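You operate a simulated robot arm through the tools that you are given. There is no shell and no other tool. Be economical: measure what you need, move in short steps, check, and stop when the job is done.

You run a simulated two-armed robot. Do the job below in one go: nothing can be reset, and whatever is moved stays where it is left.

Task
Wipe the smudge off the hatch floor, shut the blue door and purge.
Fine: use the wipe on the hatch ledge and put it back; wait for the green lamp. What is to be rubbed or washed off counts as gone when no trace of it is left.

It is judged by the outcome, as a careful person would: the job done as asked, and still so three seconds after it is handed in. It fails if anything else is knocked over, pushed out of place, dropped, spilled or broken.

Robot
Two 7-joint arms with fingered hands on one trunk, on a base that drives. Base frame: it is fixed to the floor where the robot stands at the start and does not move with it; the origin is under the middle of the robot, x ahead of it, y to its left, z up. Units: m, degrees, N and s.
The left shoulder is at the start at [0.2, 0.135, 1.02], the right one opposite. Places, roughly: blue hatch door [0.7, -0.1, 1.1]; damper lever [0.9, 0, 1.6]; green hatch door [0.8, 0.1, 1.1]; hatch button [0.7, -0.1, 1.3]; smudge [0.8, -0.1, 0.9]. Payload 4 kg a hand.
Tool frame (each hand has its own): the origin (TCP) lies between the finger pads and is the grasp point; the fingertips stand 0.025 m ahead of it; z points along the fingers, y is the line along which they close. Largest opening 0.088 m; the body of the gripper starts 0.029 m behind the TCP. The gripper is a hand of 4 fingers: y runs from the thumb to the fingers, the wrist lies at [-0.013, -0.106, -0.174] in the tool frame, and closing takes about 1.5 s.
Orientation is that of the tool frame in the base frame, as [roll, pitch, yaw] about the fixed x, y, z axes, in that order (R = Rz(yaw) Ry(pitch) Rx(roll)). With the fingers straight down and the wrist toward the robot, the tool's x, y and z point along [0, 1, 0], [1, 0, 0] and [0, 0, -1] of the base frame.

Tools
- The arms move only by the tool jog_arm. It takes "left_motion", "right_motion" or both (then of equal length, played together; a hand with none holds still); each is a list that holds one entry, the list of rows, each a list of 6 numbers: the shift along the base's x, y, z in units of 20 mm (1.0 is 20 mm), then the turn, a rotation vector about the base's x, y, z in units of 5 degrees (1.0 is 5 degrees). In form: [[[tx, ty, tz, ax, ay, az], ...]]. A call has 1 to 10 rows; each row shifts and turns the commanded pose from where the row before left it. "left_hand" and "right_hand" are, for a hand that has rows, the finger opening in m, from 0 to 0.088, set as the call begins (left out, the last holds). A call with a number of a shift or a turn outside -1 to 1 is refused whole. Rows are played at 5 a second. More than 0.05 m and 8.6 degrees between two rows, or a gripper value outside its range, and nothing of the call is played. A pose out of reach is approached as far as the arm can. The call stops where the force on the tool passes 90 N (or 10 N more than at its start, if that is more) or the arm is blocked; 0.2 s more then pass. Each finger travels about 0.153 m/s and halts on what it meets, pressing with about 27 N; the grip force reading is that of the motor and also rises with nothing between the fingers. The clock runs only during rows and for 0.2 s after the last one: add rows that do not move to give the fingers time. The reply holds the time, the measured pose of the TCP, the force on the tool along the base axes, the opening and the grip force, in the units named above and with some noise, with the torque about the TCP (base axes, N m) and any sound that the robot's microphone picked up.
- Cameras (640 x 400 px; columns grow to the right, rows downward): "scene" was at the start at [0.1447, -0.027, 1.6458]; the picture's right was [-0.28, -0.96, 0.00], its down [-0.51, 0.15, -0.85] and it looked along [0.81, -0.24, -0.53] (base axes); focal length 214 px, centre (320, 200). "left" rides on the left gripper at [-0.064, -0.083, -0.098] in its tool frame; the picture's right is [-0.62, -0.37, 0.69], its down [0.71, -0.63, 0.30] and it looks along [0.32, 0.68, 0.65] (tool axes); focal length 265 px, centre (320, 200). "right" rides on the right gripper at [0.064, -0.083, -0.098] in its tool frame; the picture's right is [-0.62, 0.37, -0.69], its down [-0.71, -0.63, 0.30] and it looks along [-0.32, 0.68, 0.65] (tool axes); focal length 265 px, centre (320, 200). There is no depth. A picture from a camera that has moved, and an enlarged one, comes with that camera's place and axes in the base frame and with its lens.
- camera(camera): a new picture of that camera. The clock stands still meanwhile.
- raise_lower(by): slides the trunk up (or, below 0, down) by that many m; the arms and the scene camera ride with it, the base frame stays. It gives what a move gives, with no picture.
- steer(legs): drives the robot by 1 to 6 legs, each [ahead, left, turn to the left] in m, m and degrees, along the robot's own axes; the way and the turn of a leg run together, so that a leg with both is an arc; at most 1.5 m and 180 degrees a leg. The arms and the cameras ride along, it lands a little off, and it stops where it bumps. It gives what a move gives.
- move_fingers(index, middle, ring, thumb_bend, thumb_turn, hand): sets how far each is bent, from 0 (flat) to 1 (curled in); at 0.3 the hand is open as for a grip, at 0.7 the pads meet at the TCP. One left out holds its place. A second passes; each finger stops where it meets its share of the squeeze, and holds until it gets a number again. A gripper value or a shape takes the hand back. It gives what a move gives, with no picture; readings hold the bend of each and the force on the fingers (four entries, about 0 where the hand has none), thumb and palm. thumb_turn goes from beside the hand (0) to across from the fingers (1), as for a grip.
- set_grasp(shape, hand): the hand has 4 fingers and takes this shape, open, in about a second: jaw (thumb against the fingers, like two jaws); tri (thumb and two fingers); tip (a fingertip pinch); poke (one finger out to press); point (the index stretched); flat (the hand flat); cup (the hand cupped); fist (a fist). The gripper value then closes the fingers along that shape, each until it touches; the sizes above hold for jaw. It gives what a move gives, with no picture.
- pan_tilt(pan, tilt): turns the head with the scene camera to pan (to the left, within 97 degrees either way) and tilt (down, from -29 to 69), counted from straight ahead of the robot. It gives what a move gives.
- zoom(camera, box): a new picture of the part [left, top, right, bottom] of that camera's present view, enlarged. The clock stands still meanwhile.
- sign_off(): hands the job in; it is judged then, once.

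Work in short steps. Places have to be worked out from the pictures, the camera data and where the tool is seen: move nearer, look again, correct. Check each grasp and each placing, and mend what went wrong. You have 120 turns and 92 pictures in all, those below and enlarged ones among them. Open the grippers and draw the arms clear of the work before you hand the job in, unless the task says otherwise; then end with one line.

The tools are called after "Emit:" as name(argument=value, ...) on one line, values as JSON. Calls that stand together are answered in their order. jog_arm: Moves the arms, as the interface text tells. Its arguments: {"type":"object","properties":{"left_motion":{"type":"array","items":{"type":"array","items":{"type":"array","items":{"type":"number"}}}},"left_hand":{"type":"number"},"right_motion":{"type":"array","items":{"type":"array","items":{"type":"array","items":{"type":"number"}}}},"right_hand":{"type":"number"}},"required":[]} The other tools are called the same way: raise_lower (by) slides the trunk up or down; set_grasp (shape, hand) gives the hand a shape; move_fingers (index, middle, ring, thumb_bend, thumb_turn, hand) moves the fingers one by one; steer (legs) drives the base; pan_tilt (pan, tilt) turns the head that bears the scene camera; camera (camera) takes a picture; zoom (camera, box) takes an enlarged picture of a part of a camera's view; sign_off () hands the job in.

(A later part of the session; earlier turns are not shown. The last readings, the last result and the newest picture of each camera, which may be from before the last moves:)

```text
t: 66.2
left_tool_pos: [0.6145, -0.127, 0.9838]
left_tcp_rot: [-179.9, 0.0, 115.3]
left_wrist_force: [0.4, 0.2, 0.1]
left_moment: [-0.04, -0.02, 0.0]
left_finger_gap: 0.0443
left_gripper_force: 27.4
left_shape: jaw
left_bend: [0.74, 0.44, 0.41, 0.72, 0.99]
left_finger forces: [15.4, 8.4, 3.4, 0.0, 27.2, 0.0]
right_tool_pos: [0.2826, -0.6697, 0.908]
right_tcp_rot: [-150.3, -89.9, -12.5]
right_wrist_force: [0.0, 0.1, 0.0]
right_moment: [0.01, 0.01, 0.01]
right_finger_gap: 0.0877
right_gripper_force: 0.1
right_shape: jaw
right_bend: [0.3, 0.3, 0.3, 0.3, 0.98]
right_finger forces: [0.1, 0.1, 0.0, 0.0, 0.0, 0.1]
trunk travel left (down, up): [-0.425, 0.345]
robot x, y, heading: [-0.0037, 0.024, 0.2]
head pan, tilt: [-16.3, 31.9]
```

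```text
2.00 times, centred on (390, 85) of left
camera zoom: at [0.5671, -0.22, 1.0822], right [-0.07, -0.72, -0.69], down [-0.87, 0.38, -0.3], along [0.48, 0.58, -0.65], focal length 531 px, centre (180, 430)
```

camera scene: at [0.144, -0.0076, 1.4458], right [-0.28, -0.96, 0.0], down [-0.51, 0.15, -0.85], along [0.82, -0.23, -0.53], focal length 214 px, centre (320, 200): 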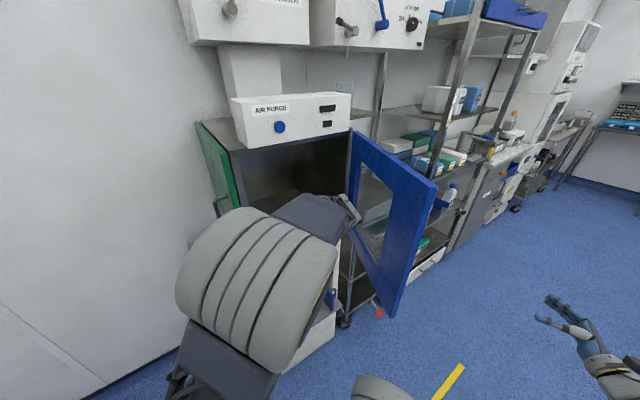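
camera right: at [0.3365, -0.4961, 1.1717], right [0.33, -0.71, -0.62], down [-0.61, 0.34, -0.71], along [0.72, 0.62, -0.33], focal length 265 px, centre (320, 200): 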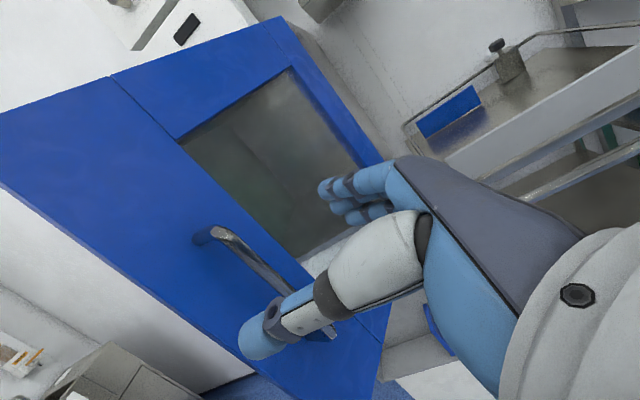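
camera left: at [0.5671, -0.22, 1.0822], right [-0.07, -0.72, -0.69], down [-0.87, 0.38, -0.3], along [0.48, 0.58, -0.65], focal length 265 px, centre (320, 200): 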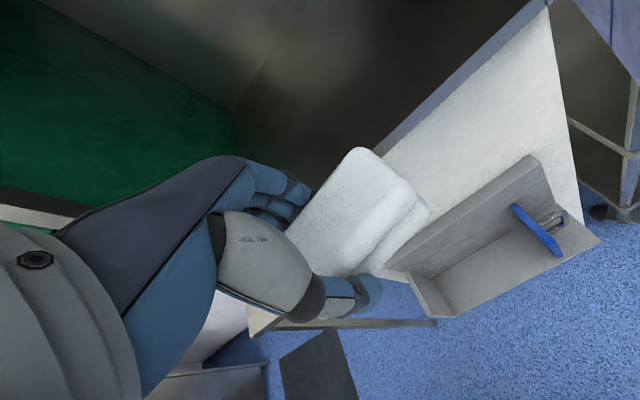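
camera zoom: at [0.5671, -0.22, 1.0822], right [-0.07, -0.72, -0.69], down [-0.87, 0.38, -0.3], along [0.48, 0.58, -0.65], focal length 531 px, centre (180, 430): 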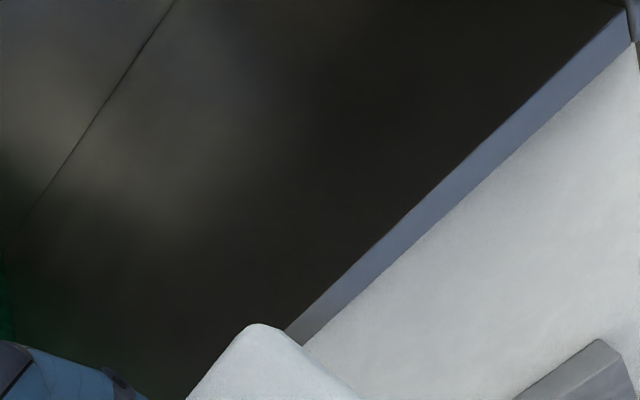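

No blotch visible; I withdraw further, shift the base back left, and look from the head to confirm.

Emit:
jog_arm(left_motion=[[[-1, 0.2, 0, 0, 0, 0], [-1, 0.2, 0, 0, 0, 0], [-1, 0.2, 0, 0, 0, 0], [-1, 0.2, 0, 0, 0, 0], [-1, 0.2, 0, 0, 0, 0], [-1, 0.2, 0, 0, 0, 0], [0, 0, 0, 0, 0, 0]]])

Emit:
steer(legs=[[0, 0.17, 0]])

Emit:
zoom(camera="scene", box=[270, 110, 410, 250])

```text
t: 67.8
left_tool_pos: [0.495, -0.1021, 0.9852]
left_tcp_rot: [-180.0, 0.0, 115.2]
left_wrist_force: [-0.8, 0.8, -0.7]
left_moment: [-0.01, 0.04, 0.0]
left_finger_gap: 0.0441
left_gripper_force: 26.5
left_shape: jaw
left_bend: [0.74, 0.44, 0.41, 0.72, 0.99]
left_finger forces: [15.4, 8.3, 3.4, 0.0, 27.1, 0.1]
right_tool_pos: [0.2815, -0.6698, 0.9073]
right_tcp_rot: [-107.8, -89.9, -55.0]
right_wrist_force: [0.3, -0.2, -0.1]
right_moment: [-0.01, 0.01, 0.01]
right_finger_gap: 0.0877
right_gripper_force: 0.1
right_shape: jaw
right_bend: [0.3, 0.3, 0.3, 0.3, 0.98]
right_finger forces: [0.0, 0.0, 0.0, 0.0, 0.0, 0.0]
trunk travel left (down, up): [-0.425, 0.345]
robot x, y, heading: [0.0014, 0.0189, 0.5]
head pan, tilt: [-16.3, 31.9]
```

```text
t: 69.3
left_tool_pos: [0.4936, 0.0679, 0.985]
left_tcp_rot: [-180.0, 0.0, 115.2]
left_wrist_force: [0.0, -0.5, -0.6]
left_moment: [0.01, -0.02, -0.01]
left_finger_gap: 0.0443
left_gripper_force: 27.0
left_shape: jaw
left_bend: [0.74, 0.44, 0.41, 0.72, 0.99]
left_finger forces: [15.4, 8.3, 3.4, 0.0, 27.1, 0.0]
right_tool_pos: [0.282, -0.499, 0.9082]
right_tcp_rot: [-119.9, -89.9, -43.0]
right_wrist_force: [-0.2, -0.4, -0.4]
right_moment: [0.0, 0.02, -0.06]
right_finger_gap: 0.0876
right_gripper_force: 0.1
right_shape: jaw
right_bend: [0.3, 0.3, 0.3, 0.3, 0.98]
right_finger forces: [0.1, 0.1, 0.1, 0.0, 0.0, 0.1]
trunk travel left (down, up): [-0.425, 0.345]
robot x, y, heading: [-0.003, 0.1897, 0.3]
head pan, tilt: [-16.3, 31.9]
```

```text
2.86 times, centred on (340, 180) of scene
camera zoom: at [0.1433, 0.1626, 1.4458], right [-0.28, -0.96, 0.0], down [-0.51, 0.15, -0.85], along [0.82, -0.23, -0.53], focal length 613 px, centre (263, 257)
```

zoom: 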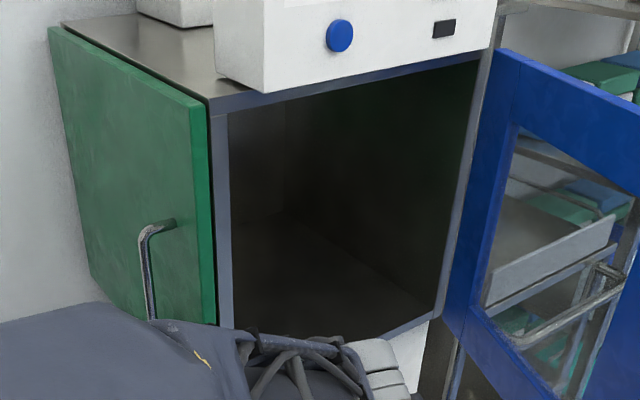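

The smudge location (304,307) looks clean; a tight zoom to confirm no trace.

Emit:
zoom(camera="scene", box=[315, 180, 375, 230])

```text
8.00 times, centred on (345, 205) of scene
camera zoom: at [0.1433, 0.1626, 1.4458], right [-0.28, -0.96, 0.0], down [-0.51, 0.15, -0.85], along [0.82, -0.23, -0.53], focal length 1716 px, centre (120, 160)
```

zoom: 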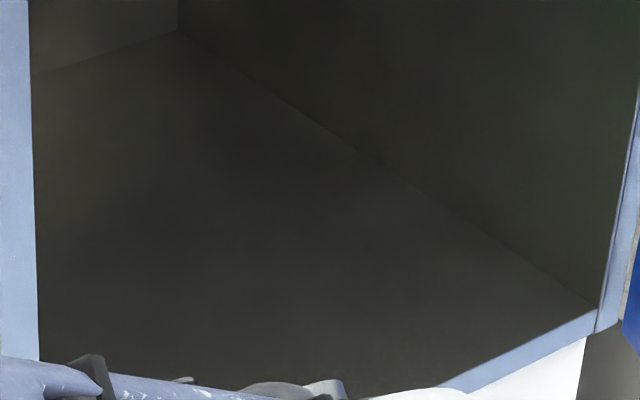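

Floor is clean. Restore the trunk height and retrace the path back over the ledge.

Emit:
raise_lower(by=0.2)

Emit:
jog_arm(left_motion=[[[0.3, 0.4, -0.9, 0, 0, 0], [0.3, 0.3, -0.9, 0, 0, 0], [0, 0, -0.9, 0, 0, 0], [0, 0, -0.9, 0, 0, 0], [0, 0, -0.9, 0, 0, 0], [0, 0, -0.9, 0, 0, 0]]])

```text
t: 71.4
left_tool_pos: [0.4949, 0.0668, 1.186]
left_tcp_rot: [-180.0, -0.1, 115.2]
left_wrist_force: [0.5, -0.3, 0.0]
left_moment: [0.01, -0.04, 0.02]
left_finger_gap: 0.0444
left_gripper_force: 26.5
left_shape: jaw
left_bend: [0.74, 0.44, 0.41, 0.72, 0.99]
left_finger forces: [15.5, 8.3, 3.4, 0.1, 27.1, 0.0]
right_tool_pos: [0.2818, -0.5002, 1.1069]
right_tcp_rot: [-126.3, -89.9, -36.6]
right_wrist_force: [0.3, -0.1, 0.9]
right_moment: [0.02, 0.01, 0.02]
right_finger_gap: 0.0878
right_gripper_force: 0.1
right_shape: jaw
right_bend: [0.3, 0.3, 0.3, 0.3, 0.98]
right_finger forces: [0.1, 0.0, 0.0, 0.0, 0.0, 0.0]
trunk travel left (down, up): [-0.625, 0.145]
robot x, y, heading: [-0.0025, 0.1893, 0.2]
head pan, tilt: [-16.3, 31.9]
```

```text
t: 72.8
left_tool_pos: [0.5067, 0.0813, 1.0767]
left_tcp_rot: [-179.9, -0.1, 115.2]
left_wrist_force: [0.6, -0.3, -1.1]
left_moment: [0.03, 0.0, -0.01]
left_finger_gap: 0.044
left_gripper_force: 26.7
left_shape: jaw
left_bend: [0.74, 0.44, 0.41, 0.72, 0.99]
left_finger forces: [15.4, 8.1, 3.4, 0.1, 27.0, 0.0]
right_tool_pos: [0.2816, -0.4993, 1.1081]
right_tcp_rot: [-135.5, -89.8, -27.3]
right_wrist_force: [0.2, -0.1, -0.2]
right_moment: [0.02, 0.03, -0.01]
right_finger_gap: 0.0873
right_gripper_force: 0.0
right_shape: jaw
right_bend: [0.3, 0.3, 0.3, 0.3, 0.98]
right_finger forces: [0.0, 0.0, 0.0, 0.0, 0.0, 0.0]
trunk travel left (down, up): [-0.625, 0.145]
robot x, y, heading: [0.0001, 0.1887, 0.7]
head pan, tilt: [-16.3, 31.9]
```

Now the reverse of the earlier exit path, ending above the pad's original spot.

Emit:
jog_arm(left_motion=[[[0, 1, -1, 0, 0, 0], [0.5, 1, -1, 0, 0, 0], [1, 1, -1, 0, 0, 0], [1, 1, -1, 0, 0, 0], [1, 1, -1, 0, 0, 0], [1, 0.6, -1, 0, 0, 0], [1, 0, -1, 0, 0, 0], [1, 0, -1, 0, 0, 0], [1, 0, -0.5, 0, 0, 0], [1, 0, 0, 0, 0, 0]]])

Emit:
camera(camera="left")

```text
t: 75.0
left_tool_pos: [0.6765, 0.1938, 0.9082]
left_tcp_rot: [180.0, 0.0, 115.2]
left_wrist_force: [-1.5, 0.1, -0.6]
left_moment: [-0.01, 0.02, 0.0]
left_finger_gap: 0.0439
left_gripper_force: 27.1
left_shape: jaw
left_bend: [0.74, 0.44, 0.41, 0.72, 0.99]
left_finger forces: [15.3, 8.2, 3.5, 0.0, 27.0, 0.1]
right_tool_pos: [0.2827, -0.4995, 1.1077]
right_tcp_rot: [-116.8, -89.8, -46.1]
right_wrist_force: [-0.9, 0.3, -0.1]
right_moment: [0.03, -0.05, 0.01]
right_finger_gap: 0.0879
right_gripper_force: 0.1
right_shape: jaw
right_bend: [0.3, 0.3, 0.3, 0.3, 0.98]
right_finger forces: [0.1, 0.1, 0.0, 0.1, 0.1, 0.0]
trunk travel left (down, up): [-0.625, 0.145]
robot x, y, heading: [0.0004, 0.1893, 0.2]
head pan, tilt: [-16.3, 31.9]
```

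```text
41 pictures are left
camera left: at [0.6295, 0.0996, 1.0059], right [-0.07, -0.72, -0.69], down [-0.87, 0.38, -0.3], along [0.48, 0.58, -0.65], focal length 265 px, centre (320, 200)
```

left: 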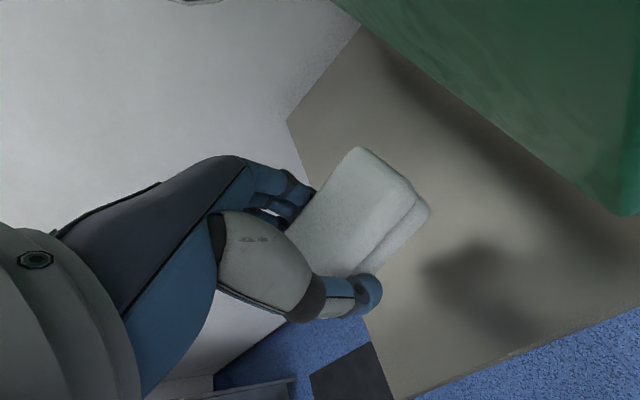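

Directly above the original spot. Lower to just contact.

Emit:
jog_arm(left_motion=[[[0, 0, -1, 0, 0, 0], [0, 0, -1, 0, 0, 0], [0, 0, -1, 0, 0, 0], [0, 0, -0.9, 0, 0, 0], [0, 0, 0, 0, 0, 0]]])

Emit:
jog_arm(left_motion=[[[0, 0, -0.25, 0, 0, 0], [0, 0, 0, 0, 0, 0], [0, 0, 0, 0, 0, 0]]])

```text
t: 76.2
left_tool_pos: [0.6767, 0.1924, 0.8294]
left_tcp_rot: [179.9, 0.0, 115.2]
left_wrist_force: [0.3, 0.0, -0.4]
left_moment: [-0.02, 0.02, -0.01]
left_finger_gap: 0.0441
left_gripper_force: 26.5
left_shape: jaw
left_bend: [0.74, 0.44, 0.41, 0.72, 0.99]
left_finger forces: [15.3, 8.2, 3.4, 0.0, 26.8, 0.0]
right_tool_pos: [0.2821, -0.5013, 1.109]
right_tcp_rot: [-130.9, -89.9, -31.9]
right_wrist_force: [0.0, 1.8, 0.1]
right_moment: [0.01, 0.0, -0.02]
right_finger_gap: 0.0878
right_gripper_force: 0.0
right_shape: jaw
right_bend: [0.3, 0.3, 0.3, 0.3, 0.98]
right_finger forces: [0.1, 0.0, 0.1, 0.1, 0.0, 0.1]
trunk travel left (down, up): [-0.625, 0.145]
robot x, y, heading: [-0.0043, 0.1899, 0.1]
head pan, tilt: [-16.3, 31.9]
```

```text
t: 77.0
left_tool_pos: [0.6762, 0.1931, 0.8241]
left_tcp_rot: [180.0, 0.0, 115.2]
left_wrist_force: [-0.5, 0.2, 0.2]
left_moment: [-0.01, 0.02, 0.0]
left_finger_gap: 0.044
left_gripper_force: 26.8
left_shape: jaw
left_bend: [0.74, 0.44, 0.41, 0.72, 0.99]
left_finger forces: [15.4, 8.2, 3.4, 0.0, 26.9, 0.0]
right_tool_pos: [0.2819, -0.4995, 1.1083]
right_tcp_rot: [-138.7, -89.9, -24.1]
right_wrist_force: [0.2, -0.4, -0.3]
right_moment: [0.01, -0.02, 0.03]
right_finger_gap: 0.088
right_gripper_force: 0.0
right_shape: jaw
right_bend: [0.3, 0.3, 0.3, 0.3, 0.98]
right_finger forces: [0.0, 0.0, 0.0, 0.0, 0.0, 0.0]
trunk travel left (down, up): [-0.625, 0.145]
robot x, y, heading: [-0.0007, 0.1936, 0.2]
head pan, tilt: [-16.3, 31.9]
```

Still barely no contact; two more 1–2 mm steps down, then release.

Emit:
jog_arm(left_motion=[[[0, 0, -0.1, 0, 0, 0], [0, 0, -0.05, 0, 0, 0], [0, 0, 0, 0, 0, 0]]])

Emit:
jog_arm(left_motion=[[[0, 0, 0, 0, 0, 0], [0, 0, 0, 0, 0, 0], [0, 0, 0, 0, 0, 0], [0, 0, 0, 0, 0, 0], [0, 0, 0, 0, 0, 0]]], left_hand=0.088)

Emit:
jog_arm(left_motion=[[[0, 0, 1, 0, 0, 0], [0, 0, 1, 0, 0, 0], [0, 0, 1, 0, 0, 0], [0, 0, 1, 0, 0, 0]]])

Emit:
camera(camera="left")

```text
t: 77.8
left_tool_pos: [0.6772, 0.1934, 0.8204]
left_tcp_rot: [179.9, 0.0, 115.1]
left_wrist_force: [0.0, 0.1, -0.5]
left_moment: [0.03, -0.01, -0.03]
left_finger_gap: 0.0444
left_gripper_force: 27.2
left_shape: jaw
left_bend: [0.74, 0.44, 0.41, 0.72, 0.99]
left_finger forces: [15.3, 8.3, 3.4, 0.1, 26.9, 0.0]
right_tool_pos: [0.2825, -0.5001, 1.1075]
right_tcp_rot: [-170.8, -89.8, 7.9]
right_wrist_force: [-0.7, -0.5, 0.6]
right_moment: [-0.02, 0.02, 0.0]
right_finger_gap: 0.088
right_gripper_force: 0.1
right_shape: jaw
right_bend: [0.3, 0.3, 0.3, 0.3, 0.98]
right_finger forces: [0.1, 0.0, 0.0, 0.0, 0.1, 0.1]
trunk travel left (down, up): [-0.625, 0.145]
robot x, y, heading: [-0.0054, 0.1927, 0.2]
head pan, tilt: [-16.3, 31.9]
```

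```text
t: 79.0
left_tool_pos: [0.6767, 0.1931, 0.82]
left_tcp_rot: [-180.0, 0.0, 115.2]
left_wrist_force: [0.0, -0.5, 0.1]
left_moment: [-0.01, -0.03, 0.0]
left_finger_gap: 0.0875
left_gripper_force: 0.0
left_shape: jaw
left_bend: [0.3, 0.3, 0.3, 0.3, 0.98]
left_finger forces: [0.0, 0.0, 0.0, 0.0, 0.0, 0.0]
right_tool_pos: [0.2835, -0.5004, 1.1074]
right_tcp_rot: [-130.6, -89.8, -32.1]
right_wrist_force: [0.3, 0.2, 0.5]
right_moment: [-0.01, 0.0, -0.01]
right_finger_gap: 0.0879
right_gripper_force: 0.0
right_shape: jaw
right_bend: [0.3, 0.3, 0.3, 0.3, 0.98]
right_finger forces: [0.0, 0.0, 0.0, 0.0, 0.1, 0.1]
trunk travel left (down, up): [-0.625, 0.145]
robot x, y, heading: [-0.001, 0.1909, 0.3]
head pan, tilt: [-16.3, 31.9]
```

```text
t: 80.0
left_tool_pos: [0.675, 0.1919, 0.8999]
left_tcp_rot: [180.0, 0.0, 115.2]
left_wrist_force: [0.0, 0.4, 0.2]
left_moment: [0.02, 0.01, -0.01]
left_finger_gap: 0.0876
left_gripper_force: 0.2
left_shape: jaw
left_bend: [0.3, 0.3, 0.3, 0.3, 0.98]
left_finger forces: [0.0, 0.1, 0.0, 0.0, 0.0, 0.0]
right_tool_pos: [0.2823, -0.4993, 1.1083]
right_tcp_rot: [-141.0, -89.8, -21.8]
right_wrist_force: [1.0, -0.1, 0.5]
right_moment: [0.04, 0.0, 0.02]
right_finger_gap: 0.0877
right_gripper_force: 0.1
right_shape: jaw
right_bend: [0.3, 0.3, 0.3, 0.3, 0.98]
right_finger forces: [0.1, 0.0, 0.0, 0.1, 0.0, 0.0]
trunk travel left (down, up): [-0.625, 0.145]
robot x, y, heading: [-0.0009, 0.1894, 0.4]
head pan, tilt: [-16.3, 31.9]
```

```text
40 pictures are left
camera left: at [0.6283, 0.0988, 0.9989], right [-0.07, -0.72, -0.69], down [-0.87, 0.38, -0.3], along [0.48, 0.58, -0.65], focal length 265 px, centre (320, 200)
```

left: 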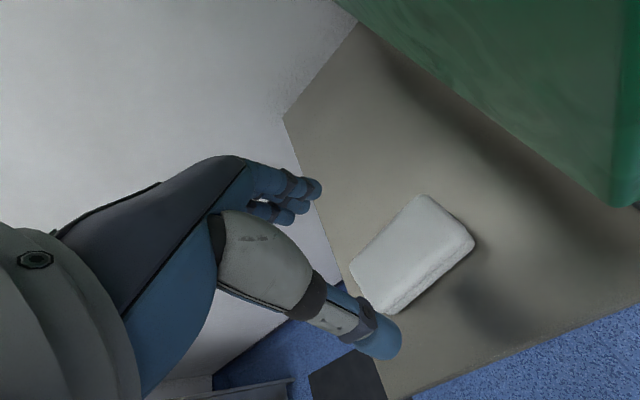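

The wipe is back on its spot. I withdraw the left hand back and up, out of the door's swing.

Emit:
jog_arm(left_motion=[[[-1, 0, 0.2, 0, 0, 0], [-1, 0, 0.5, 0, 0, 0], [-1, 0, 1, 0, 0, 0], [-1, 0.3, 1, 0, 0, 0], [-1, 0.3, 1, 0, 0, 0], [-1, 0.3, 1, 0, 0, 0], [-1, 0.3, 1, 0, 0, 0], [-1, 0.3, 1, 0, 0, 0], [-1, 0.3, 1, 0, 0, 0], [-1, 0.3, 1, 0, 0, 0]]])

Emit:
jog_arm(left_motion=[[[-0.5, 0.3, 1, 0, 0, 0], [-0.5, 0.3, 1, 0, 0, 0], [0, 0.3, 1, 0, 0, 0], [0, 0, 1, 0, 0, 0], [0, 0, 1, 0, 0, 0], [0, 0, 1, 0, 0, 0], [0, 0, 1, 0, 0, 0], [0, 0, 1, 0, 0, 0]]])

Emit:
steer(legs=[[-0.135, 0, 0]])

Emit:
camera(camera="scene")

```text
t: 82.2
left_tool_pos: [0.5084, 0.2155, 1.0871]
left_tcp_rot: [-179.9, -0.1, 115.2]
left_wrist_force: [0.2, -1.1, -0.5]
left_moment: [0.01, 0.02, -0.01]
left_finger_gap: 0.0878
left_gripper_force: 0.1
left_shape: jaw
left_bend: [0.3, 0.3, 0.3, 0.3, 0.98]
left_finger forces: [0.0, 0.1, 0.1, 0.0, 0.1, 0.0]
left hand out of reach, approached as far as the arm can: row 8, 9, 10
right_tool_pos: [0.2819, -0.4988, 1.1081]
right_tcp_rot: [-158.2, -89.9, -4.6]
right_wrist_force: [0.7, 0.7, 0.3]
right_moment: [-0.01, 0.01, -0.02]
right_finger_gap: 0.0879
right_gripper_force: 0.0
right_shape: jaw
right_bend: [0.3, 0.3, 0.3, 0.3, 0.98]
right_finger forces: [0.0, 0.0, 0.0, 0.0, 0.0, 0.0]
trunk travel left (down, up): [-0.625, 0.145]
robot x, y, heading: [0.0003, 0.1866, 0.2]
head pan, tilt: [-16.3, 31.9]
```

```text
t: 84.0
left_tool_pos: [0.4892, 0.2318, 1.2472]
left_tcp_rot: [180.0, 0.0, 115.1]
left_wrist_force: [0.2, -0.2, -0.2]
left_moment: [-0.01, 0.02, 0.02]
left_finger_gap: 0.0878
left_gripper_force: 0.1
left_shape: jaw
left_bend: [0.3, 0.3, 0.3, 0.3, 0.98]
left_finger forces: [0.0, 0.0, 0.1, 0.0, 0.1, 0.0]
left hand out of reach, approached as far as the arm can: row 1
right_tool_pos: [0.2821, -0.5006, 1.1078]
right_tcp_rot: [93.3, -90.0, 103.8]
right_wrist_force: [0.7, 0.6, 0.2]
right_moment: [0.04, -0.03, 0.0]
right_finger_gap: 0.0878
right_gripper_force: 0.0
right_shape: jaw
right_bend: [0.3, 0.3, 0.3, 0.3, 0.98]
right_finger forces: [0.0, 0.1, 0.0, 0.0, 0.1, 0.0]
trunk travel left (down, up): [-0.625, 0.145]
robot x, y, heading: [-0.0045, 0.188, 0.2]
head pan, tilt: [-16.3, 31.9]
```

```text
t: 85.3
left_tool_pos: [0.3551, 0.2313, 1.2477]
left_tcp_rot: [-179.9, 0.0, 115.3]
left_wrist_force: [0.4, 0.3, 0.6]
left_moment: [0.01, 0.01, -0.02]
left_finger_gap: 0.0874
left_gripper_force: 0.1
left_shape: jaw
left_bend: [0.3, 0.3, 0.3, 0.3, 0.98]
left_finger forces: [0.0, 0.1, 0.1, 0.0, 0.0, 0.0]
right_tool_pos: [0.1497, -0.5003, 1.1081]
right_tcp_rot: [-170.5, -89.9, 7.7]
right_wrist_force: [-0.1, -0.3, -0.2]
right_moment: [-0.02, 0.0, 0.01]
right_finger_gap: 0.0876
right_gripper_force: 0.0
right_shape: jaw
right_bend: [0.3, 0.3, 0.3, 0.3, 0.98]
right_finger forces: [0.1, 0.0, 0.1, 0.0, 0.1, 0.0]
trunk travel left (down, up): [-0.625, 0.145]
robot x, y, heading: [-0.1341, 0.1875, 0.5]
head pan, tilt: [-16.3, 31.9]
```

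```text
39 pictures are left
camera scene: at [0.0087, 0.1621, 1.6458], right [-0.28, -0.96, 0.0], down [-0.51, 0.15, -0.85], along [0.82, -0.23, -0.53], focal length 214 px, centre (320, 200)
```

scene: 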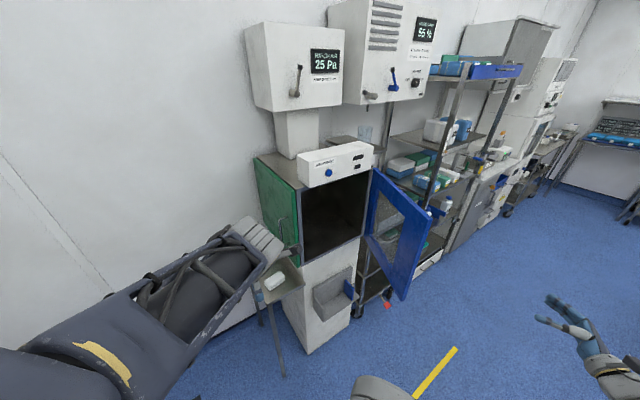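

Now the right hand retraces its way back to in front of the handle.

Emit:
jog_arm(right_motion=[[[0, 1, 0, 0, 0, 1], [1, 1, 0, 0, 0, 1], [1, 1, 0, 0, 0, 1], [1, 1, 0, 0, 0, 1], [1, 1, 0, 0, 0, 1], [1, 0, 0, 0, 0, 1], [1, 0, 0, 0, 0, 1], [1, 0, 0, 0, 0, 1], [1, 0, 0, 0, 0, 1]]])

Emit:
jog_arm(right_motion=[[[1, 0, 0, 0, 0, 1], [1, 0, 0, 0, 0, 1], [1, 0, 0, 0, 0, 1], [1, 0, 0, 0, 0, 1], [1, 0, 0, 0, 0, 1], [0.9, 0, -0.3, 0, 0, 0]]])

Emit:
camera(camera="right")

```text
t: 87.3
left_tool_pos: [0.3544, 0.2303, 1.2471]
left_tcp_rot: [-179.9, 0.0, 115.2]
left_wrist_force: [0.2, -0.4, 0.3]
left_moment: [-0.01, 0.0, -0.01]
left_finger_gap: 0.0876
left_gripper_force: 0.0
left_shape: jaw
left_bend: [0.3, 0.3, 0.3, 0.3, 0.98]
left_finger forces: [0.0, 0.0, 0.0, 0.0, 0.0, 0.0]
right_tool_pos: [0.3067, -0.401, 1.109]
right_tcp_rot: [-142.2, -89.9, 24.5]
right_wrist_force: [-1.0, 0.0, 0.5]
right_moment: [0.0, 0.02, 0.0]
right_finger_gap: 0.0878
right_gripper_force: 0.1
right_shape: jaw
right_bend: [0.3, 0.3, 0.3, 0.3, 0.98]
right_finger forces: [0.1, 0.0, 0.1, 0.1, 0.1, 0.0]
trunk travel left (down, up): [-0.625, 0.145]
robot x, y, heading: [-0.1357, 0.1911, 0.1]
head pan, tilt: [-16.3, 31.9]
```

```text
t: 88.7
left_tool_pos: [0.3549, 0.2317, 1.2471]
left_tcp_rot: [180.0, -0.1, 115.1]
left_wrist_force: [0.2, -0.8, 0.9]
left_moment: [0.0, -0.02, 0.01]
left_finger_gap: 0.0877
left_gripper_force: 0.0
left_shape: jaw
left_bend: [0.3, 0.3, 0.3, 0.3, 0.98]
left_finger forces: [0.1, 0.0, 0.0, 0.1, 0.0, 0.0]
right_tool_pos: [0.4232, -0.3983, 1.1025]
right_tcp_rot: [-129.9, -89.9, 37.0]
right_wrist_force: [0.4, -0.3, 1.0]
right_moment: [0.01, 0.0, -0.02]
right_finger_gap: 0.0878
right_gripper_force: 0.0
right_shape: jaw
right_bend: [0.3, 0.3, 0.3, 0.3, 0.98]
right_finger forces: [0.0, 0.0, 0.0, 0.0, 0.1, 0.1]
trunk travel left (down, up): [-0.625, 0.145]
robot x, y, heading: [-0.1356, 0.1875, 0.2]
head pan, tilt: [-16.3, 31.9]
```

```text
38 pictures are left
camera right: at [0.3355, -0.4928, 1.1668], right [0.33, -0.71, -0.62], down [-0.62, 0.33, -0.71], along [0.71, 0.62, -0.33], focal length 265 px, centre (320, 200)
```

right: 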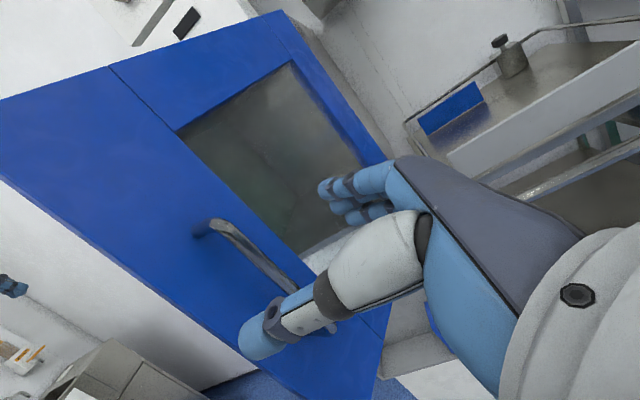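

Same view as when I released it. Move in 82 mm and close on the bar.

Emit:
jog_arm(right_motion=[[[0.3, 1, -0.05, 0, 0, 0], [0.3, 1, -0.05, 0, 0, 0], [0.1, 1, 0, 0, 0, 0], [0, 1, 0, 0, 0, 0]]])

Emit:
jog_arm(right_motion=[[[0, 0, 0, 0, 0, 0], [0, 0, 0, 0, 0, 0], [0, 0, 0, 0, 0, 0], [0, 0, 0, 0, 0, 0], [0, 0, 0, 0, 0, 0], [0, 0, 0, 0, 0, 0], [0, 0, 0, 0, 0, 0]]], right_hand=0.0)

Emit:
camera(camera="right")

```text
t: 89.7
left_tool_pos: [0.354, 0.2309, 1.2457]
left_tcp_rot: [180.0, 0.0, 115.3]
left_wrist_force: [-0.3, -0.4, -0.4]
left_moment: [0.01, 0.01, 0.02]
left_finger_gap: 0.0875
left_gripper_force: 0.1
left_shape: jaw
left_bend: [0.3, 0.3, 0.3, 0.3, 0.98]
left_finger forces: [0.1, 0.0, 0.0, 0.0, 0.0, 0.0]
right_tool_pos: [0.4391, -0.3196, 1.0996]
right_tcp_rot: [-138.9, -89.8, 46.1]
right_wrist_force: [0.1, -0.2, 0.3]
right_moment: [0.02, 0.03, -0.01]
right_finger_gap: 0.0877
right_gripper_force: 0.2
right_shape: jaw
right_bend: [0.3, 0.3, 0.3, 0.3, 0.98]
right_finger forces: [0.1, 0.0, 0.0, 0.0, 0.0, 0.1]
trunk travel left (down, up): [-0.625, 0.145]
robot x, y, heading: [-0.1347, 0.1875, 0.2]
head pan, tilt: [-16.3, 31.9]
```

```text
t: 91.3
left_tool_pos: [0.3548, 0.2308, 1.2464]
left_tcp_rot: [-180.0, 0.0, 115.3]
left_wrist_force: [0.0, 0.8, -0.7]
left_moment: [-0.02, 0.0, -0.03]
left_finger_gap: 0.0876
left_gripper_force: 0.0
left_shape: jaw
left_bend: [0.3, 0.3, 0.3, 0.3, 0.98]
left_finger forces: [0.0, 0.0, 0.0, 0.0, 0.0, 0.0]
right_tool_pos: [0.4388, -0.3205, 1.0994]
right_tcp_rot: [-128.8, -89.9, 36.1]
right_wrist_force: [-11.9, -0.1, 1.6]
right_moment: [0.0, 0.01, 0.02]
right_finger_gap: 0.0
right_gripper_force: 27.1
right_shape: jaw
right_bend: [0.7, 0.7, 0.7, 0.75, 1.0]
right_finger forces: [0.1, 0.0, 0.0, 0.0, 10.3, 0.0]
trunk travel left (down, up): [-0.625, 0.145]
robot x, y, heading: [-0.1364, 0.1869, 0.4]
head pan, tilt: [-16.3, 31.9]
```

```text
37 pictures are left
camera right: at [0.3502, -0.4142, 1.1643], right [0.33, -0.71, -0.62], down [-0.62, 0.33, -0.71], along [0.71, 0.62, -0.33], focal length 265 px, centre (320, 200)
```

right: 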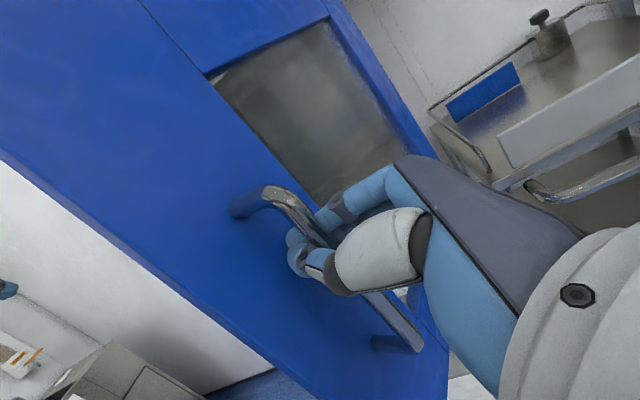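

Caged as before. Retrace the arc toward closed.

Emit:
jog_arm(right_motion=[[[-0.1, 0.97, 0, 0, 0, -0.75], [-0.1, 0.98, 0, 0, 0, -0.75], [-0.05, 0.98, 0, 0, 0, -0.75], [0, 0.98, 0, 0, 0, -0.75], [0.05, 0.98, 0, 0, 0, -0.75], [0.15, 0.97, 0, 0, 0, -0.75]]])

Emit:
jog_arm(right_motion=[[[0.29, 0.935, 0, 0, 0, -0.75], [0.35, 0.92, 0, 0, 0, -0.75], [0.41, 0.89, 0, 0, 0, -0.75], [0.47, 0.86, 0, 0, 0, -0.75], [0.52, 0.83, 0, 0, 0, -0.75], [0.57, 0.8, 0, 0, 0, -0.75], [0.62, 0.76, 0, 0, 0, -0.75], [0.67, 0.72, 0, 0, 0, -0.75]]])

Emit:
camera(camera="scene")

```text
t: 92.7
left_tool_pos: [0.3565, 0.2325, 1.2464]
left_tcp_rot: [-179.9, 0.0, 115.3]
left_wrist_force: [-0.7, 0.8, 0.2]
left_moment: [0.0, 0.01, 0.02]
left_finger_gap: 0.0877
left_gripper_force: 0.1
left_shape: jaw
left_bend: [0.3, 0.3, 0.3, 0.3, 0.98]
left_finger forces: [0.1, 0.0, 0.0, 0.1, 0.0, 0.0]
right_tool_pos: [0.4418, -0.2026, 1.0993]
right_tcp_rot: [-158.1, -89.8, 42.7]
right_wrist_force: [30.7, -7.7, -2.2]
right_moment: [0.12, 0.03, 0.4]
right_finger_gap: 0.0
right_gripper_force: 26.7
right_shape: jaw
right_bend: [0.68, 0.7, 0.7, 0.77, 1.0]
right_finger forces: [26.7, 1.7, 5.3, 0.1, 0.1, 0.0]
trunk travel left (down, up): [-0.625, 0.145]
robot x, y, heading: [-0.1356, 0.1883, 0.1]
head pan, tilt: [-16.3, 31.9]
```

```text
t: 94.5
left_tool_pos: [0.3559, 0.2308, 1.2461]
left_tcp_rot: [-179.9, 0.0, 115.1]
left_wrist_force: [0.5, 0.4, 0.2]
left_moment: [0.02, 0.03, -0.01]
left_finger_gap: 0.0874
left_gripper_force: 0.2
left_shape: jaw
left_bend: [0.3, 0.3, 0.3, 0.3, 0.98]
left_finger forces: [0.0, 0.0, 0.0, 0.1, 0.1, 0.1]
right_tool_pos: [0.5183, -0.0701, 1.0992]
right_tcp_rot: [-136.2, -89.8, -9.1]
right_wrist_force: [15.4, -12.1, 3.1]
right_moment: [0.05, -0.04, 0.28]
right_finger_gap: 0.0
right_gripper_force: 27.1
right_shape: jaw
right_bend: [0.69, 0.7, 0.7, 0.77, 1.0]
right_finger forces: [17.1, 1.0, 3.5, 0.0, 0.0, 0.0]
trunk travel left (down, up): [-0.625, 0.145]
robot x, y, heading: [-0.1341, 0.1871, 0.1]
head pan, tilt: [-16.3, 31.9]
```

```text
36 pictures are left
camera scene: at [0.009, 0.1615, 1.6458], right [-0.28, -0.96, 0.0], down [-0.51, 0.15, -0.85], along [0.82, -0.23, -0.53], focal length 214 px, centre (320, 200)
```

scene: 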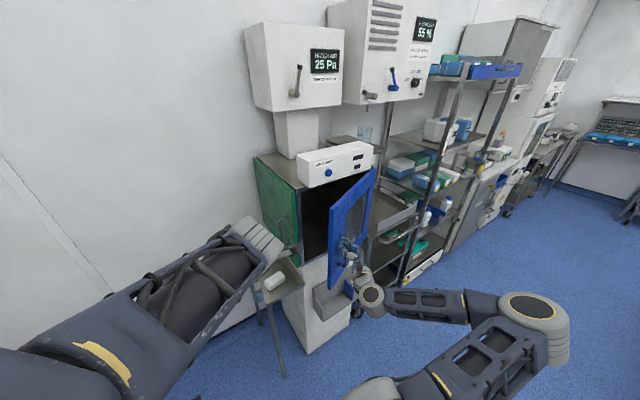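

About 20° remain; continue to closed.

Emit:
jog_arm(right_motion=[[[0.7, 0.68, 0, 0, 0, -0.9], [0.74, 0.64, 0, 0, 0, -0.9], [0.78, 0.6, 0, 0, 0, -0.9], [0.8, 0.55, 0, 0, 0, -0.9], [0.48, 0.2, 0, 0, 0, 0], [0.48, 0.16, 0, 0, 0, 0], [0.48, 0.14, 0, 0, 0, 0]]])

Emit:
camera(camera="right")

```text
t: 96.1
left_tool_pos: [0.3546, 0.2315, 1.2463]
left_tcp_rot: [180.0, 0.1, 115.3]
left_wrist_force: [0.5, 0.2, -1.4]
left_moment: [0.01, 0.04, -0.01]
left_finger_gap: 0.0875
left_gripper_force: 0.2
left_shape: jaw
left_bend: [0.3, 0.3, 0.3, 0.3, 0.98]
left_finger forces: [0.0, 0.0, 0.1, 0.0, 0.0, 0.1]
right_tool_pos: [0.6065, -0.0077, 1.0995]
right_tcp_rot: [-132.7, -89.9, -30.3]
right_wrist_force: [0.6, -1.3, 1.0]
right_moment: [-0.02, -0.05, 0.01]
right_finger_gap: 0.0
right_gripper_force: 26.9
right_shape: jaw
right_bend: [0.7, 0.7, 0.7, 0.77, 1.0]
right_finger forces: [0.3, 0.0, 1.1, 0.0, 0.0, 0.0]
trunk travel left (down, up): [-0.625, 0.145]
robot x, y, heading: [-0.1355, 0.1886, 0.1]
head pan, tilt: [-16.3, 31.9]
```

```text
35 pictures are left
camera right: at [0.4876, 0.0437, 1.1639], right [-0.56, -0.55, -0.62], down [0.11, 0.69, -0.71], along [0.82, -0.46, -0.33], focal length 265 px, centre (320, 200)
```

right: 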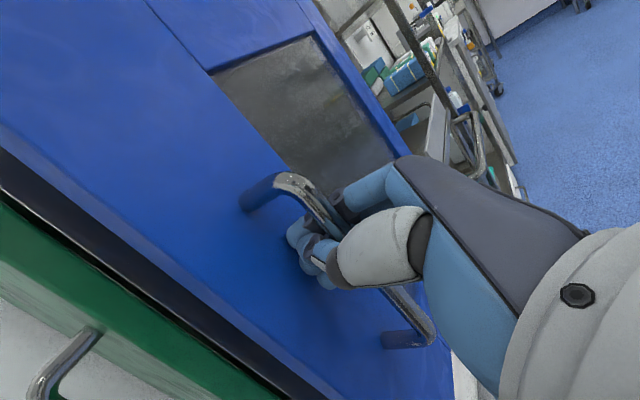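

Nearly shut, with a slim gap. Push further along the normal until it seats.

Emit:
jog_arm(right_motion=[[[0.4, 0.12, 0, 0, 0, 0], [0.4, 0.12, 0, 0, 0, 0], [0.3, 0.1, 0, 0, 0, 0], [0.3, 0.1, 0, 0, 0, 0]]])

Emit:
camera(camera="right")

```text
t: 97.1
left_tool_pos: [0.3555, 0.232, 1.2466]
left_tcp_rot: [179.9, 0.0, 115.3]
left_wrist_force: [0.4, 0.5, -0.5]
left_moment: [-0.02, -0.04, 0.03]
left_finger_gap: 0.0879
left_gripper_force: 0.2
left_shape: jaw
left_bend: [0.3, 0.3, 0.3, 0.3, 0.98]
left_finger forces: [0.0, 0.0, 0.0, 0.0, 0.1, 0.0]
right_tool_pos: [0.6296, -0.0024, 1.1007]
right_tcp_rot: [-168.4, -89.8, 5.6]
right_wrist_force: [-8.7, 16.5, -4.2]
right_moment: [0.0, -0.05, -0.17]
right_finger_gap: 0.0
right_gripper_force: 27.3
right_shape: jaw
right_bend: [0.7, 0.7, 0.7, 0.78, 1.0]
right_finger forces: [0.0, 0.1, 0.0, 0.0, 16.5, 0.0]
right hand out of reach, approached as far as the arm can: row 4
trunk travel left (down, up): [-0.625, 0.145]
robot x, y, heading: [-0.1365, 0.1872, 0.2]
head pan, tilt: [-16.3, 31.9]
```

```text
34 pictures are left
camera right: at [0.5112, 0.0478, 1.1656], right [-0.56, -0.56, -0.62], down [0.1, 0.69, -0.71], along [0.83, -0.46, -0.33], focal length 265 px, centre (320, 200)
```

right: 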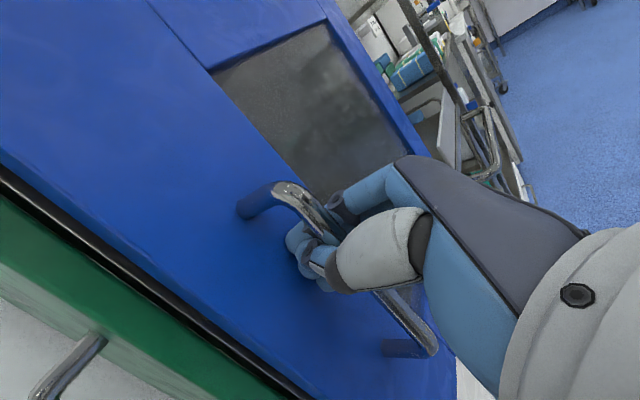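

The gap now matches the start view. Release, withdraw, and check closure.

Emit:
jog_arm(right_motion=[[[0, 0, 0, 0, 0, 0], [0, 0, 0, 0, 0, 0], [0, 0, 0, 0, 0, 0], [0, 0, 0, 0, 0, 0], [0, 0, 0, 0, 0, 0]]], right_hand=0.088)

Emit:
jog_arm(right_motion=[[[-0.96, -0.28, 0, 0, 0, 0], [-0.96, -0.28, 0, 0, 0, 0], [-0.96, -0.28, 0, 0, 0, 0], [-0.96, -0.28, 0, 0, 0, 0], [-0.96, -0.28, 0, 0, 0, 0], [-0.96, -0.28, 0, 0, 0, 0]]])

Emit:
camera(camera="right")

Emit:
zoom(camera="scene", box=[240, 130, 400, 270])

```text
t: 98.3
left_tool_pos: [0.3548, 0.2306, 1.2473]
left_tcp_rot: [-180.0, 0.1, 115.4]
left_wrist_force: [-0.8, 0.4, 0.3]
left_moment: [0.0, 0.02, 0.01]
left_finger_gap: 0.0877
left_gripper_force: 0.1
left_shape: jaw
left_bend: [0.3, 0.3, 0.3, 0.3, 0.98]
left_finger forces: [0.0, 0.1, 0.1, 0.0, 0.0, 0.0]
right_tool_pos: [0.6294, -0.0066, 1.1026]
right_tcp_rot: [-158.1, -89.8, -5.1]
right_wrist_force: [-0.1, -0.2, 0.4]
right_moment: [-0.02, -0.02, -0.05]
right_finger_gap: 0.0877
right_gripper_force: 0.1
right_shape: jaw
right_bend: [0.3, 0.3, 0.3, 0.3, 0.98]
right_finger forces: [0.1, 0.0, 0.1, 0.0, 0.0, 0.0]
trunk travel left (down, up): [-0.625, 0.145]
robot x, y, heading: [-0.1379, 0.1907, 0.1]
head pan, tilt: [-16.3, 31.9]
```

```text
t: 99.7
left_tool_pos: [0.3547, 0.2315, 1.2456]
left_tcp_rot: [-180.0, 0.0, 115.3]
left_wrist_force: [-1.1, -0.4, -0.1]
left_moment: [0.01, 0.0, -0.03]
left_finger_gap: 0.0876
left_gripper_force: 0.0
left_shape: jaw
left_bend: [0.3, 0.3, 0.3, 0.3, 0.98]
left_finger forces: [0.0, 0.0, 0.0, 0.1, 0.0, 0.0]
right_tool_pos: [0.5159, -0.0402, 1.1024]
right_tcp_rot: [-165.6, -89.9, 2.4]
right_wrist_force: [0.4, -0.1, 0.4]
right_moment: [0.02, -0.01, -0.01]
right_finger_gap: 0.0876
right_gripper_force: 0.1
right_shape: jaw
right_bend: [0.3, 0.3, 0.3, 0.3, 0.98]
right_finger forces: [0.0, 0.0, 0.1, 0.0, 0.0, 0.0]
trunk travel left (down, up): [-0.625, 0.145]
robot x, y, heading: [-0.1363, 0.1898, 0.6]
head pan, tilt: [-16.3, 31.9]
```

```text
33 pictures are left
camera right: at [0.3974, 0.0113, 1.1675], right [-0.56, -0.55, -0.62], down [0.11, 0.69, -0.71], along [0.82, -0.47, -0.33], focal length 265 px, centre (320, 200)
```

right: 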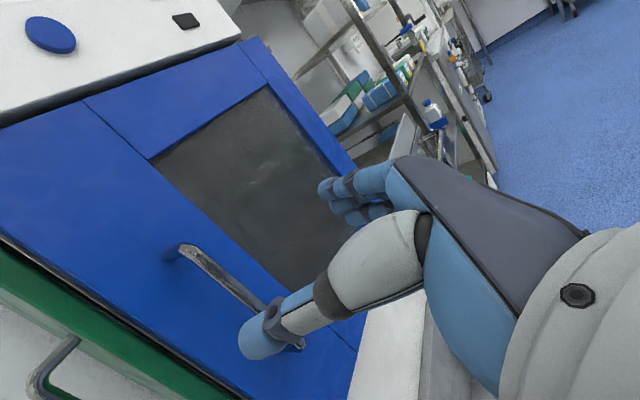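

```text
2.86 times, centred on (320, 200) of scene
camera zoom: at [0.009, 0.1622, 1.6458], right [-0.28, -0.96, 0.0], down [-0.51, 0.15, -0.85], along [0.82, -0.23, -0.53], focal length 613 px, centre (320, 200)
```

zoom: 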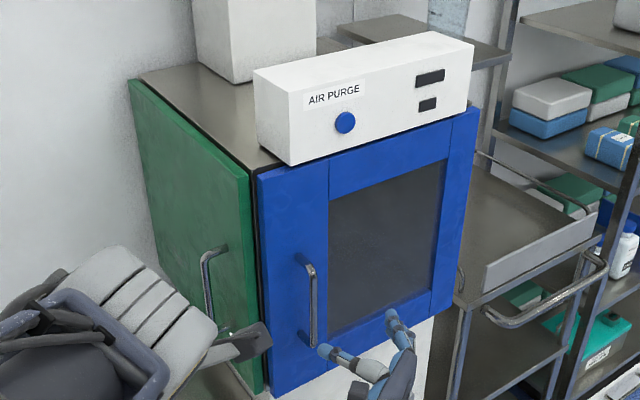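

Door looks shut. To be sure it's seated I push the handle bar with a fist.

Emit:
set_grasp(hand="right", shape="fist")

Emit:
jog_arm(right_motion=[[[0.96, 0.28, 0, 0, 0, 0], [0.96, 0.28, 0, 0, 0, 0], [0.96, 0.28, 0, 0, 0, 0], [0.96, 0.28, 0, 0, 0, 0], [0.48, 0.14, 0, 0, 0, 0], [0.48, 0.14, 0, 0, 0, 0], [0, 0, 0, 0, 0, 0]]])

Emit:
camera(camera="right")

```text
t: 100.6
left_tool_pos: [0.3545, 0.2307, 1.2465]
left_tcp_rot: [180.0, 0.0, 115.3]
left_wrist_force: [-0.3, 0.6, -0.2]
left_moment: [0.04, -0.03, -0.01]
left_finger_gap: 0.0876
left_gripper_force: 0.1
left_shape: jaw
left_bend: [0.3, 0.3, 0.3, 0.3, 0.98]
left_finger forces: [0.1, 0.0, 0.0, 0.0, 0.0, 0.1]
right_tool_pos: [0.5168, -0.0412, 1.1035]
right_tcp_rot: [-144.8, -89.8, -18.4]
right_wrist_force: [-0.3, 1.1, -0.6]
right_moment: [0.01, 0.03, 0.02]
right_finger_gap: 0.0001
right_gripper_force: 0.0
right_shape: fist
right_bend: [1.0, 1.0, 1.0, 0.86, 0.85]
right_finger forces: [0.1, 0.0, 0.0, 0.0, 0.0, 0.0]
trunk travel left (down, up): [-0.625, 0.145]
robot x, y, heading: [-0.1347, 0.1874, 0.2]
head pan, tilt: [-16.3, 31.9]
```

```text
t: 102.2
left_tool_pos: [0.3545, 0.231, 1.2469]
left_tcp_rot: [180.0, 0.0, 115.4]
left_wrist_force: [0.1, 0.1, 0.4]
left_moment: [-0.03, 0.0, 0.01]
left_finger_gap: 0.0876
left_gripper_force: 0.0
left_shape: jaw
left_bend: [0.3, 0.3, 0.3, 0.3, 0.98]
left_finger forces: [0.0, 0.0, 0.0, 0.0, 0.1, 0.1]
right_tool_pos: [0.6137, -0.0102, 1.1018]
right_tcp_rot: [-170.1, -89.8, 7.0]
right_wrist_force: [0.3, -0.7, -1.0]
right_moment: [0.04, -0.01, 0.01]
right_finger_gap: 0.0002
right_gripper_force: 0.0
right_shape: fist
right_bend: [1.0, 1.0, 1.0, 0.86, 0.85]
right_finger forces: [0.1, 0.0, 0.0, 0.0, 0.0, 0.0]
trunk travel left (down, up): [-0.625, 0.145]
robot x, y, heading: [-0.1346, 0.1921, 0.3]
head pan, tilt: [-16.3, 31.9]
```

```text
31 pictures are left
camera right: at [0.4947, 0.0398, 1.166], right [-0.56, -0.55, -0.62], down [0.11, 0.69, -0.71], along [0.82, -0.47, -0.33], focal length 265 px, centre (320, 200)
```

right: 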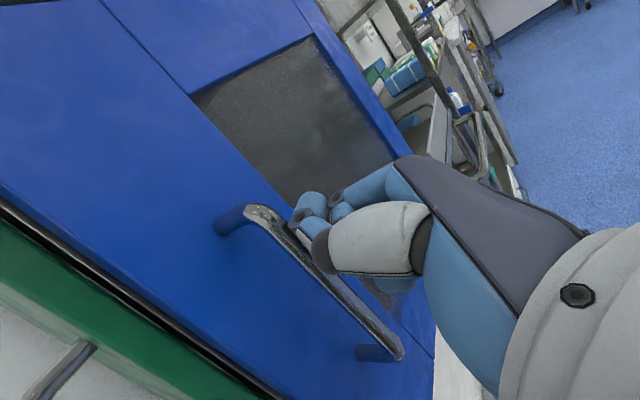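

Fist is just short of contact; nudge the base forward.

Emit:
steer(legs=[[0.025, 0.012, 0]])

Emit:
camera(camera="right")

```text
t: 103.0
left_tool_pos: [0.3787, 0.2426, 1.2479]
left_tcp_rot: [179.8, 0.0, 115.1]
left_wrist_force: [-0.3, -0.3, 0.2]
left_moment: [0.0, 0.02, -0.01]
left_finger_gap: 0.0877
left_gripper_force: 0.0
left_shape: jaw
left_bend: [0.3, 0.3, 0.3, 0.3, 0.98]
left_finger forces: [0.1, 0.0, 0.0, 0.0, 0.0, 0.0]
right_tool_pos: [0.6359, -0.0081, 1.1002]
right_tcp_rot: [-133.2, -89.8, -31.1]
right_wrist_force: [-49.2, -44.7, -9.2]
right_moment: [0.47, -0.76, 0.77]
right_finger_gap: 0.0808
right_gripper_force: 0.1
right_shape: fist
right_bend: [1.0, 1.0, 1.0, 0.99, 0.81]
right_finger forces: [0.0, 9.4, 0.0, 0.0, 60.8, 0.1]
trunk travel left (down, up): [-0.625, 0.145]
robot x, y, heading: [-0.111, 0.2002, 0.3]
head pan, tilt: [-16.3, 31.9]
```

```text
30 pictures are left
camera right: at [0.5176, 0.0462, 1.1654], right [-0.57, -0.54, -0.62], down [0.12, 0.69, -0.71], along [0.81, -0.48, -0.33], focal length 265 px, centre (320, 200)
```

right: 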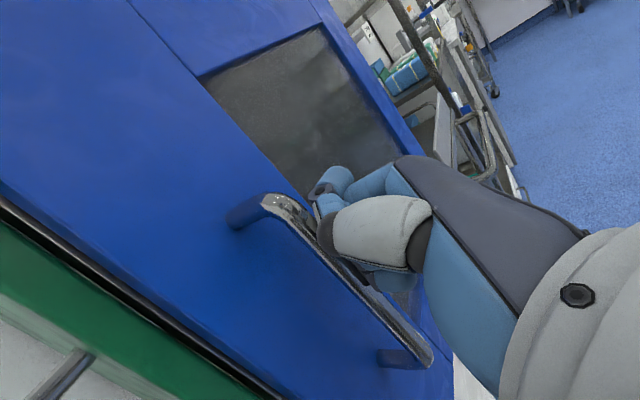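

Seated with ~50 N push. Back off carefully and look.

Emit:
steer(legs=[[-0.01, -0.015, 0], [-0.03, -0.005, 0]])

Emit:
jog_arm(right_motion=[[[-0.96, -0.28, 0, 0, 0, 0], [-0.96, -0.28, 0, 0, 0, 0], [-0.96, -0.28, 0.5, 0, 0, 0], [-0.96, -0.28, 1, 0, 0, 0], [-0.96, -0.28, 1, 0, 0, 0], [-0.96, -0.28, 1, 0, 0, 0]]])

Emit:
camera(camera="right")

```text
t: 104.3
left_tool_pos: [0.3385, 0.2222, 1.2463]
left_tcp_rot: [-179.9, 0.0, 115.2]
left_wrist_force: [0.6, 0.4, 0.8]
left_moment: [0.01, -0.04, 0.01]
left_finger_gap: 0.0876
left_gripper_force: 0.0
left_shape: jaw
left_bend: [0.3, 0.3, 0.3, 0.3, 0.98]
left_finger forces: [0.0, 0.0, 0.0, 0.0, 0.0, 0.0]
right_tool_pos: [0.596, -0.0268, 1.1013]
right_tcp_rot: [171.7, -89.9, 24.0]
right_wrist_force: [-0.3, -0.3, 0.1]
right_moment: [0.0, -0.03, 0.0]
right_finger_gap: 0.0
right_gripper_force: 0.1
right_shape: fist
right_bend: [1.0, 1.0, 1.0, 0.86, 0.85]
right_finger forces: [0.1, 0.1, 0.0, 0.1, 0.1, 0.0]
trunk travel left (down, up): [-0.625, 0.145]
robot x, y, heading: [-0.1517, 0.1793, 0.1]
head pan, tilt: [-16.3, 31.9]
```

```text
t: 105.7
left_tool_pos: [0.3381, 0.2225, 1.2463]
left_tcp_rot: [-180.0, 0.0, 115.2]
left_wrist_force: [-0.2, -0.1, -0.4]
left_moment: [-0.01, 0.02, 0.01]
left_finger_gap: 0.0874
left_gripper_force: 0.2
left_shape: jaw
left_bend: [0.3, 0.3, 0.3, 0.3, 0.98]
left_finger forces: [0.0, 0.0, 0.0, 0.0, 0.1, 0.1]
right_tool_pos: [0.5063, -0.0684, 1.1696]
right_tcp_rot: [-179.5, -89.8, 15.2]
right_wrist_force: [0.7, -0.5, -0.4]
right_moment: [0.02, 0.0, -0.03]
right_finger_gap: 0.0002
right_gripper_force: 0.1
right_shape: fist
right_bend: [1.0, 1.0, 1.0, 0.86, 0.85]
right_finger forces: [0.0, 0.0, 0.0, 0.0, 0.0, 0.0]
right hand out of reach, approached as far as the arm can: row 5, 6
trunk travel left (down, up): [-0.625, 0.145]
robot x, y, heading: [-0.156, 0.1785, 0.5]
head pan, tilt: [-16.3, 31.9]
```

```text
29 pictures are left
camera right: at [0.3887, -0.0146, 1.2337], right [-0.57, -0.54, -0.62], down [0.12, 0.69, -0.72], along [0.81, -0.48, -0.33], focal length 265 px, centre (320, 200)
```

right: 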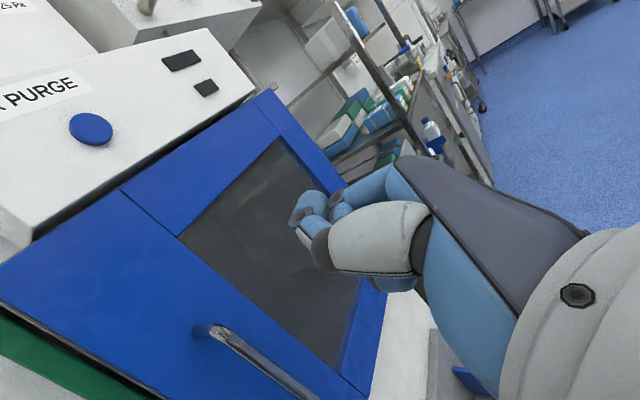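

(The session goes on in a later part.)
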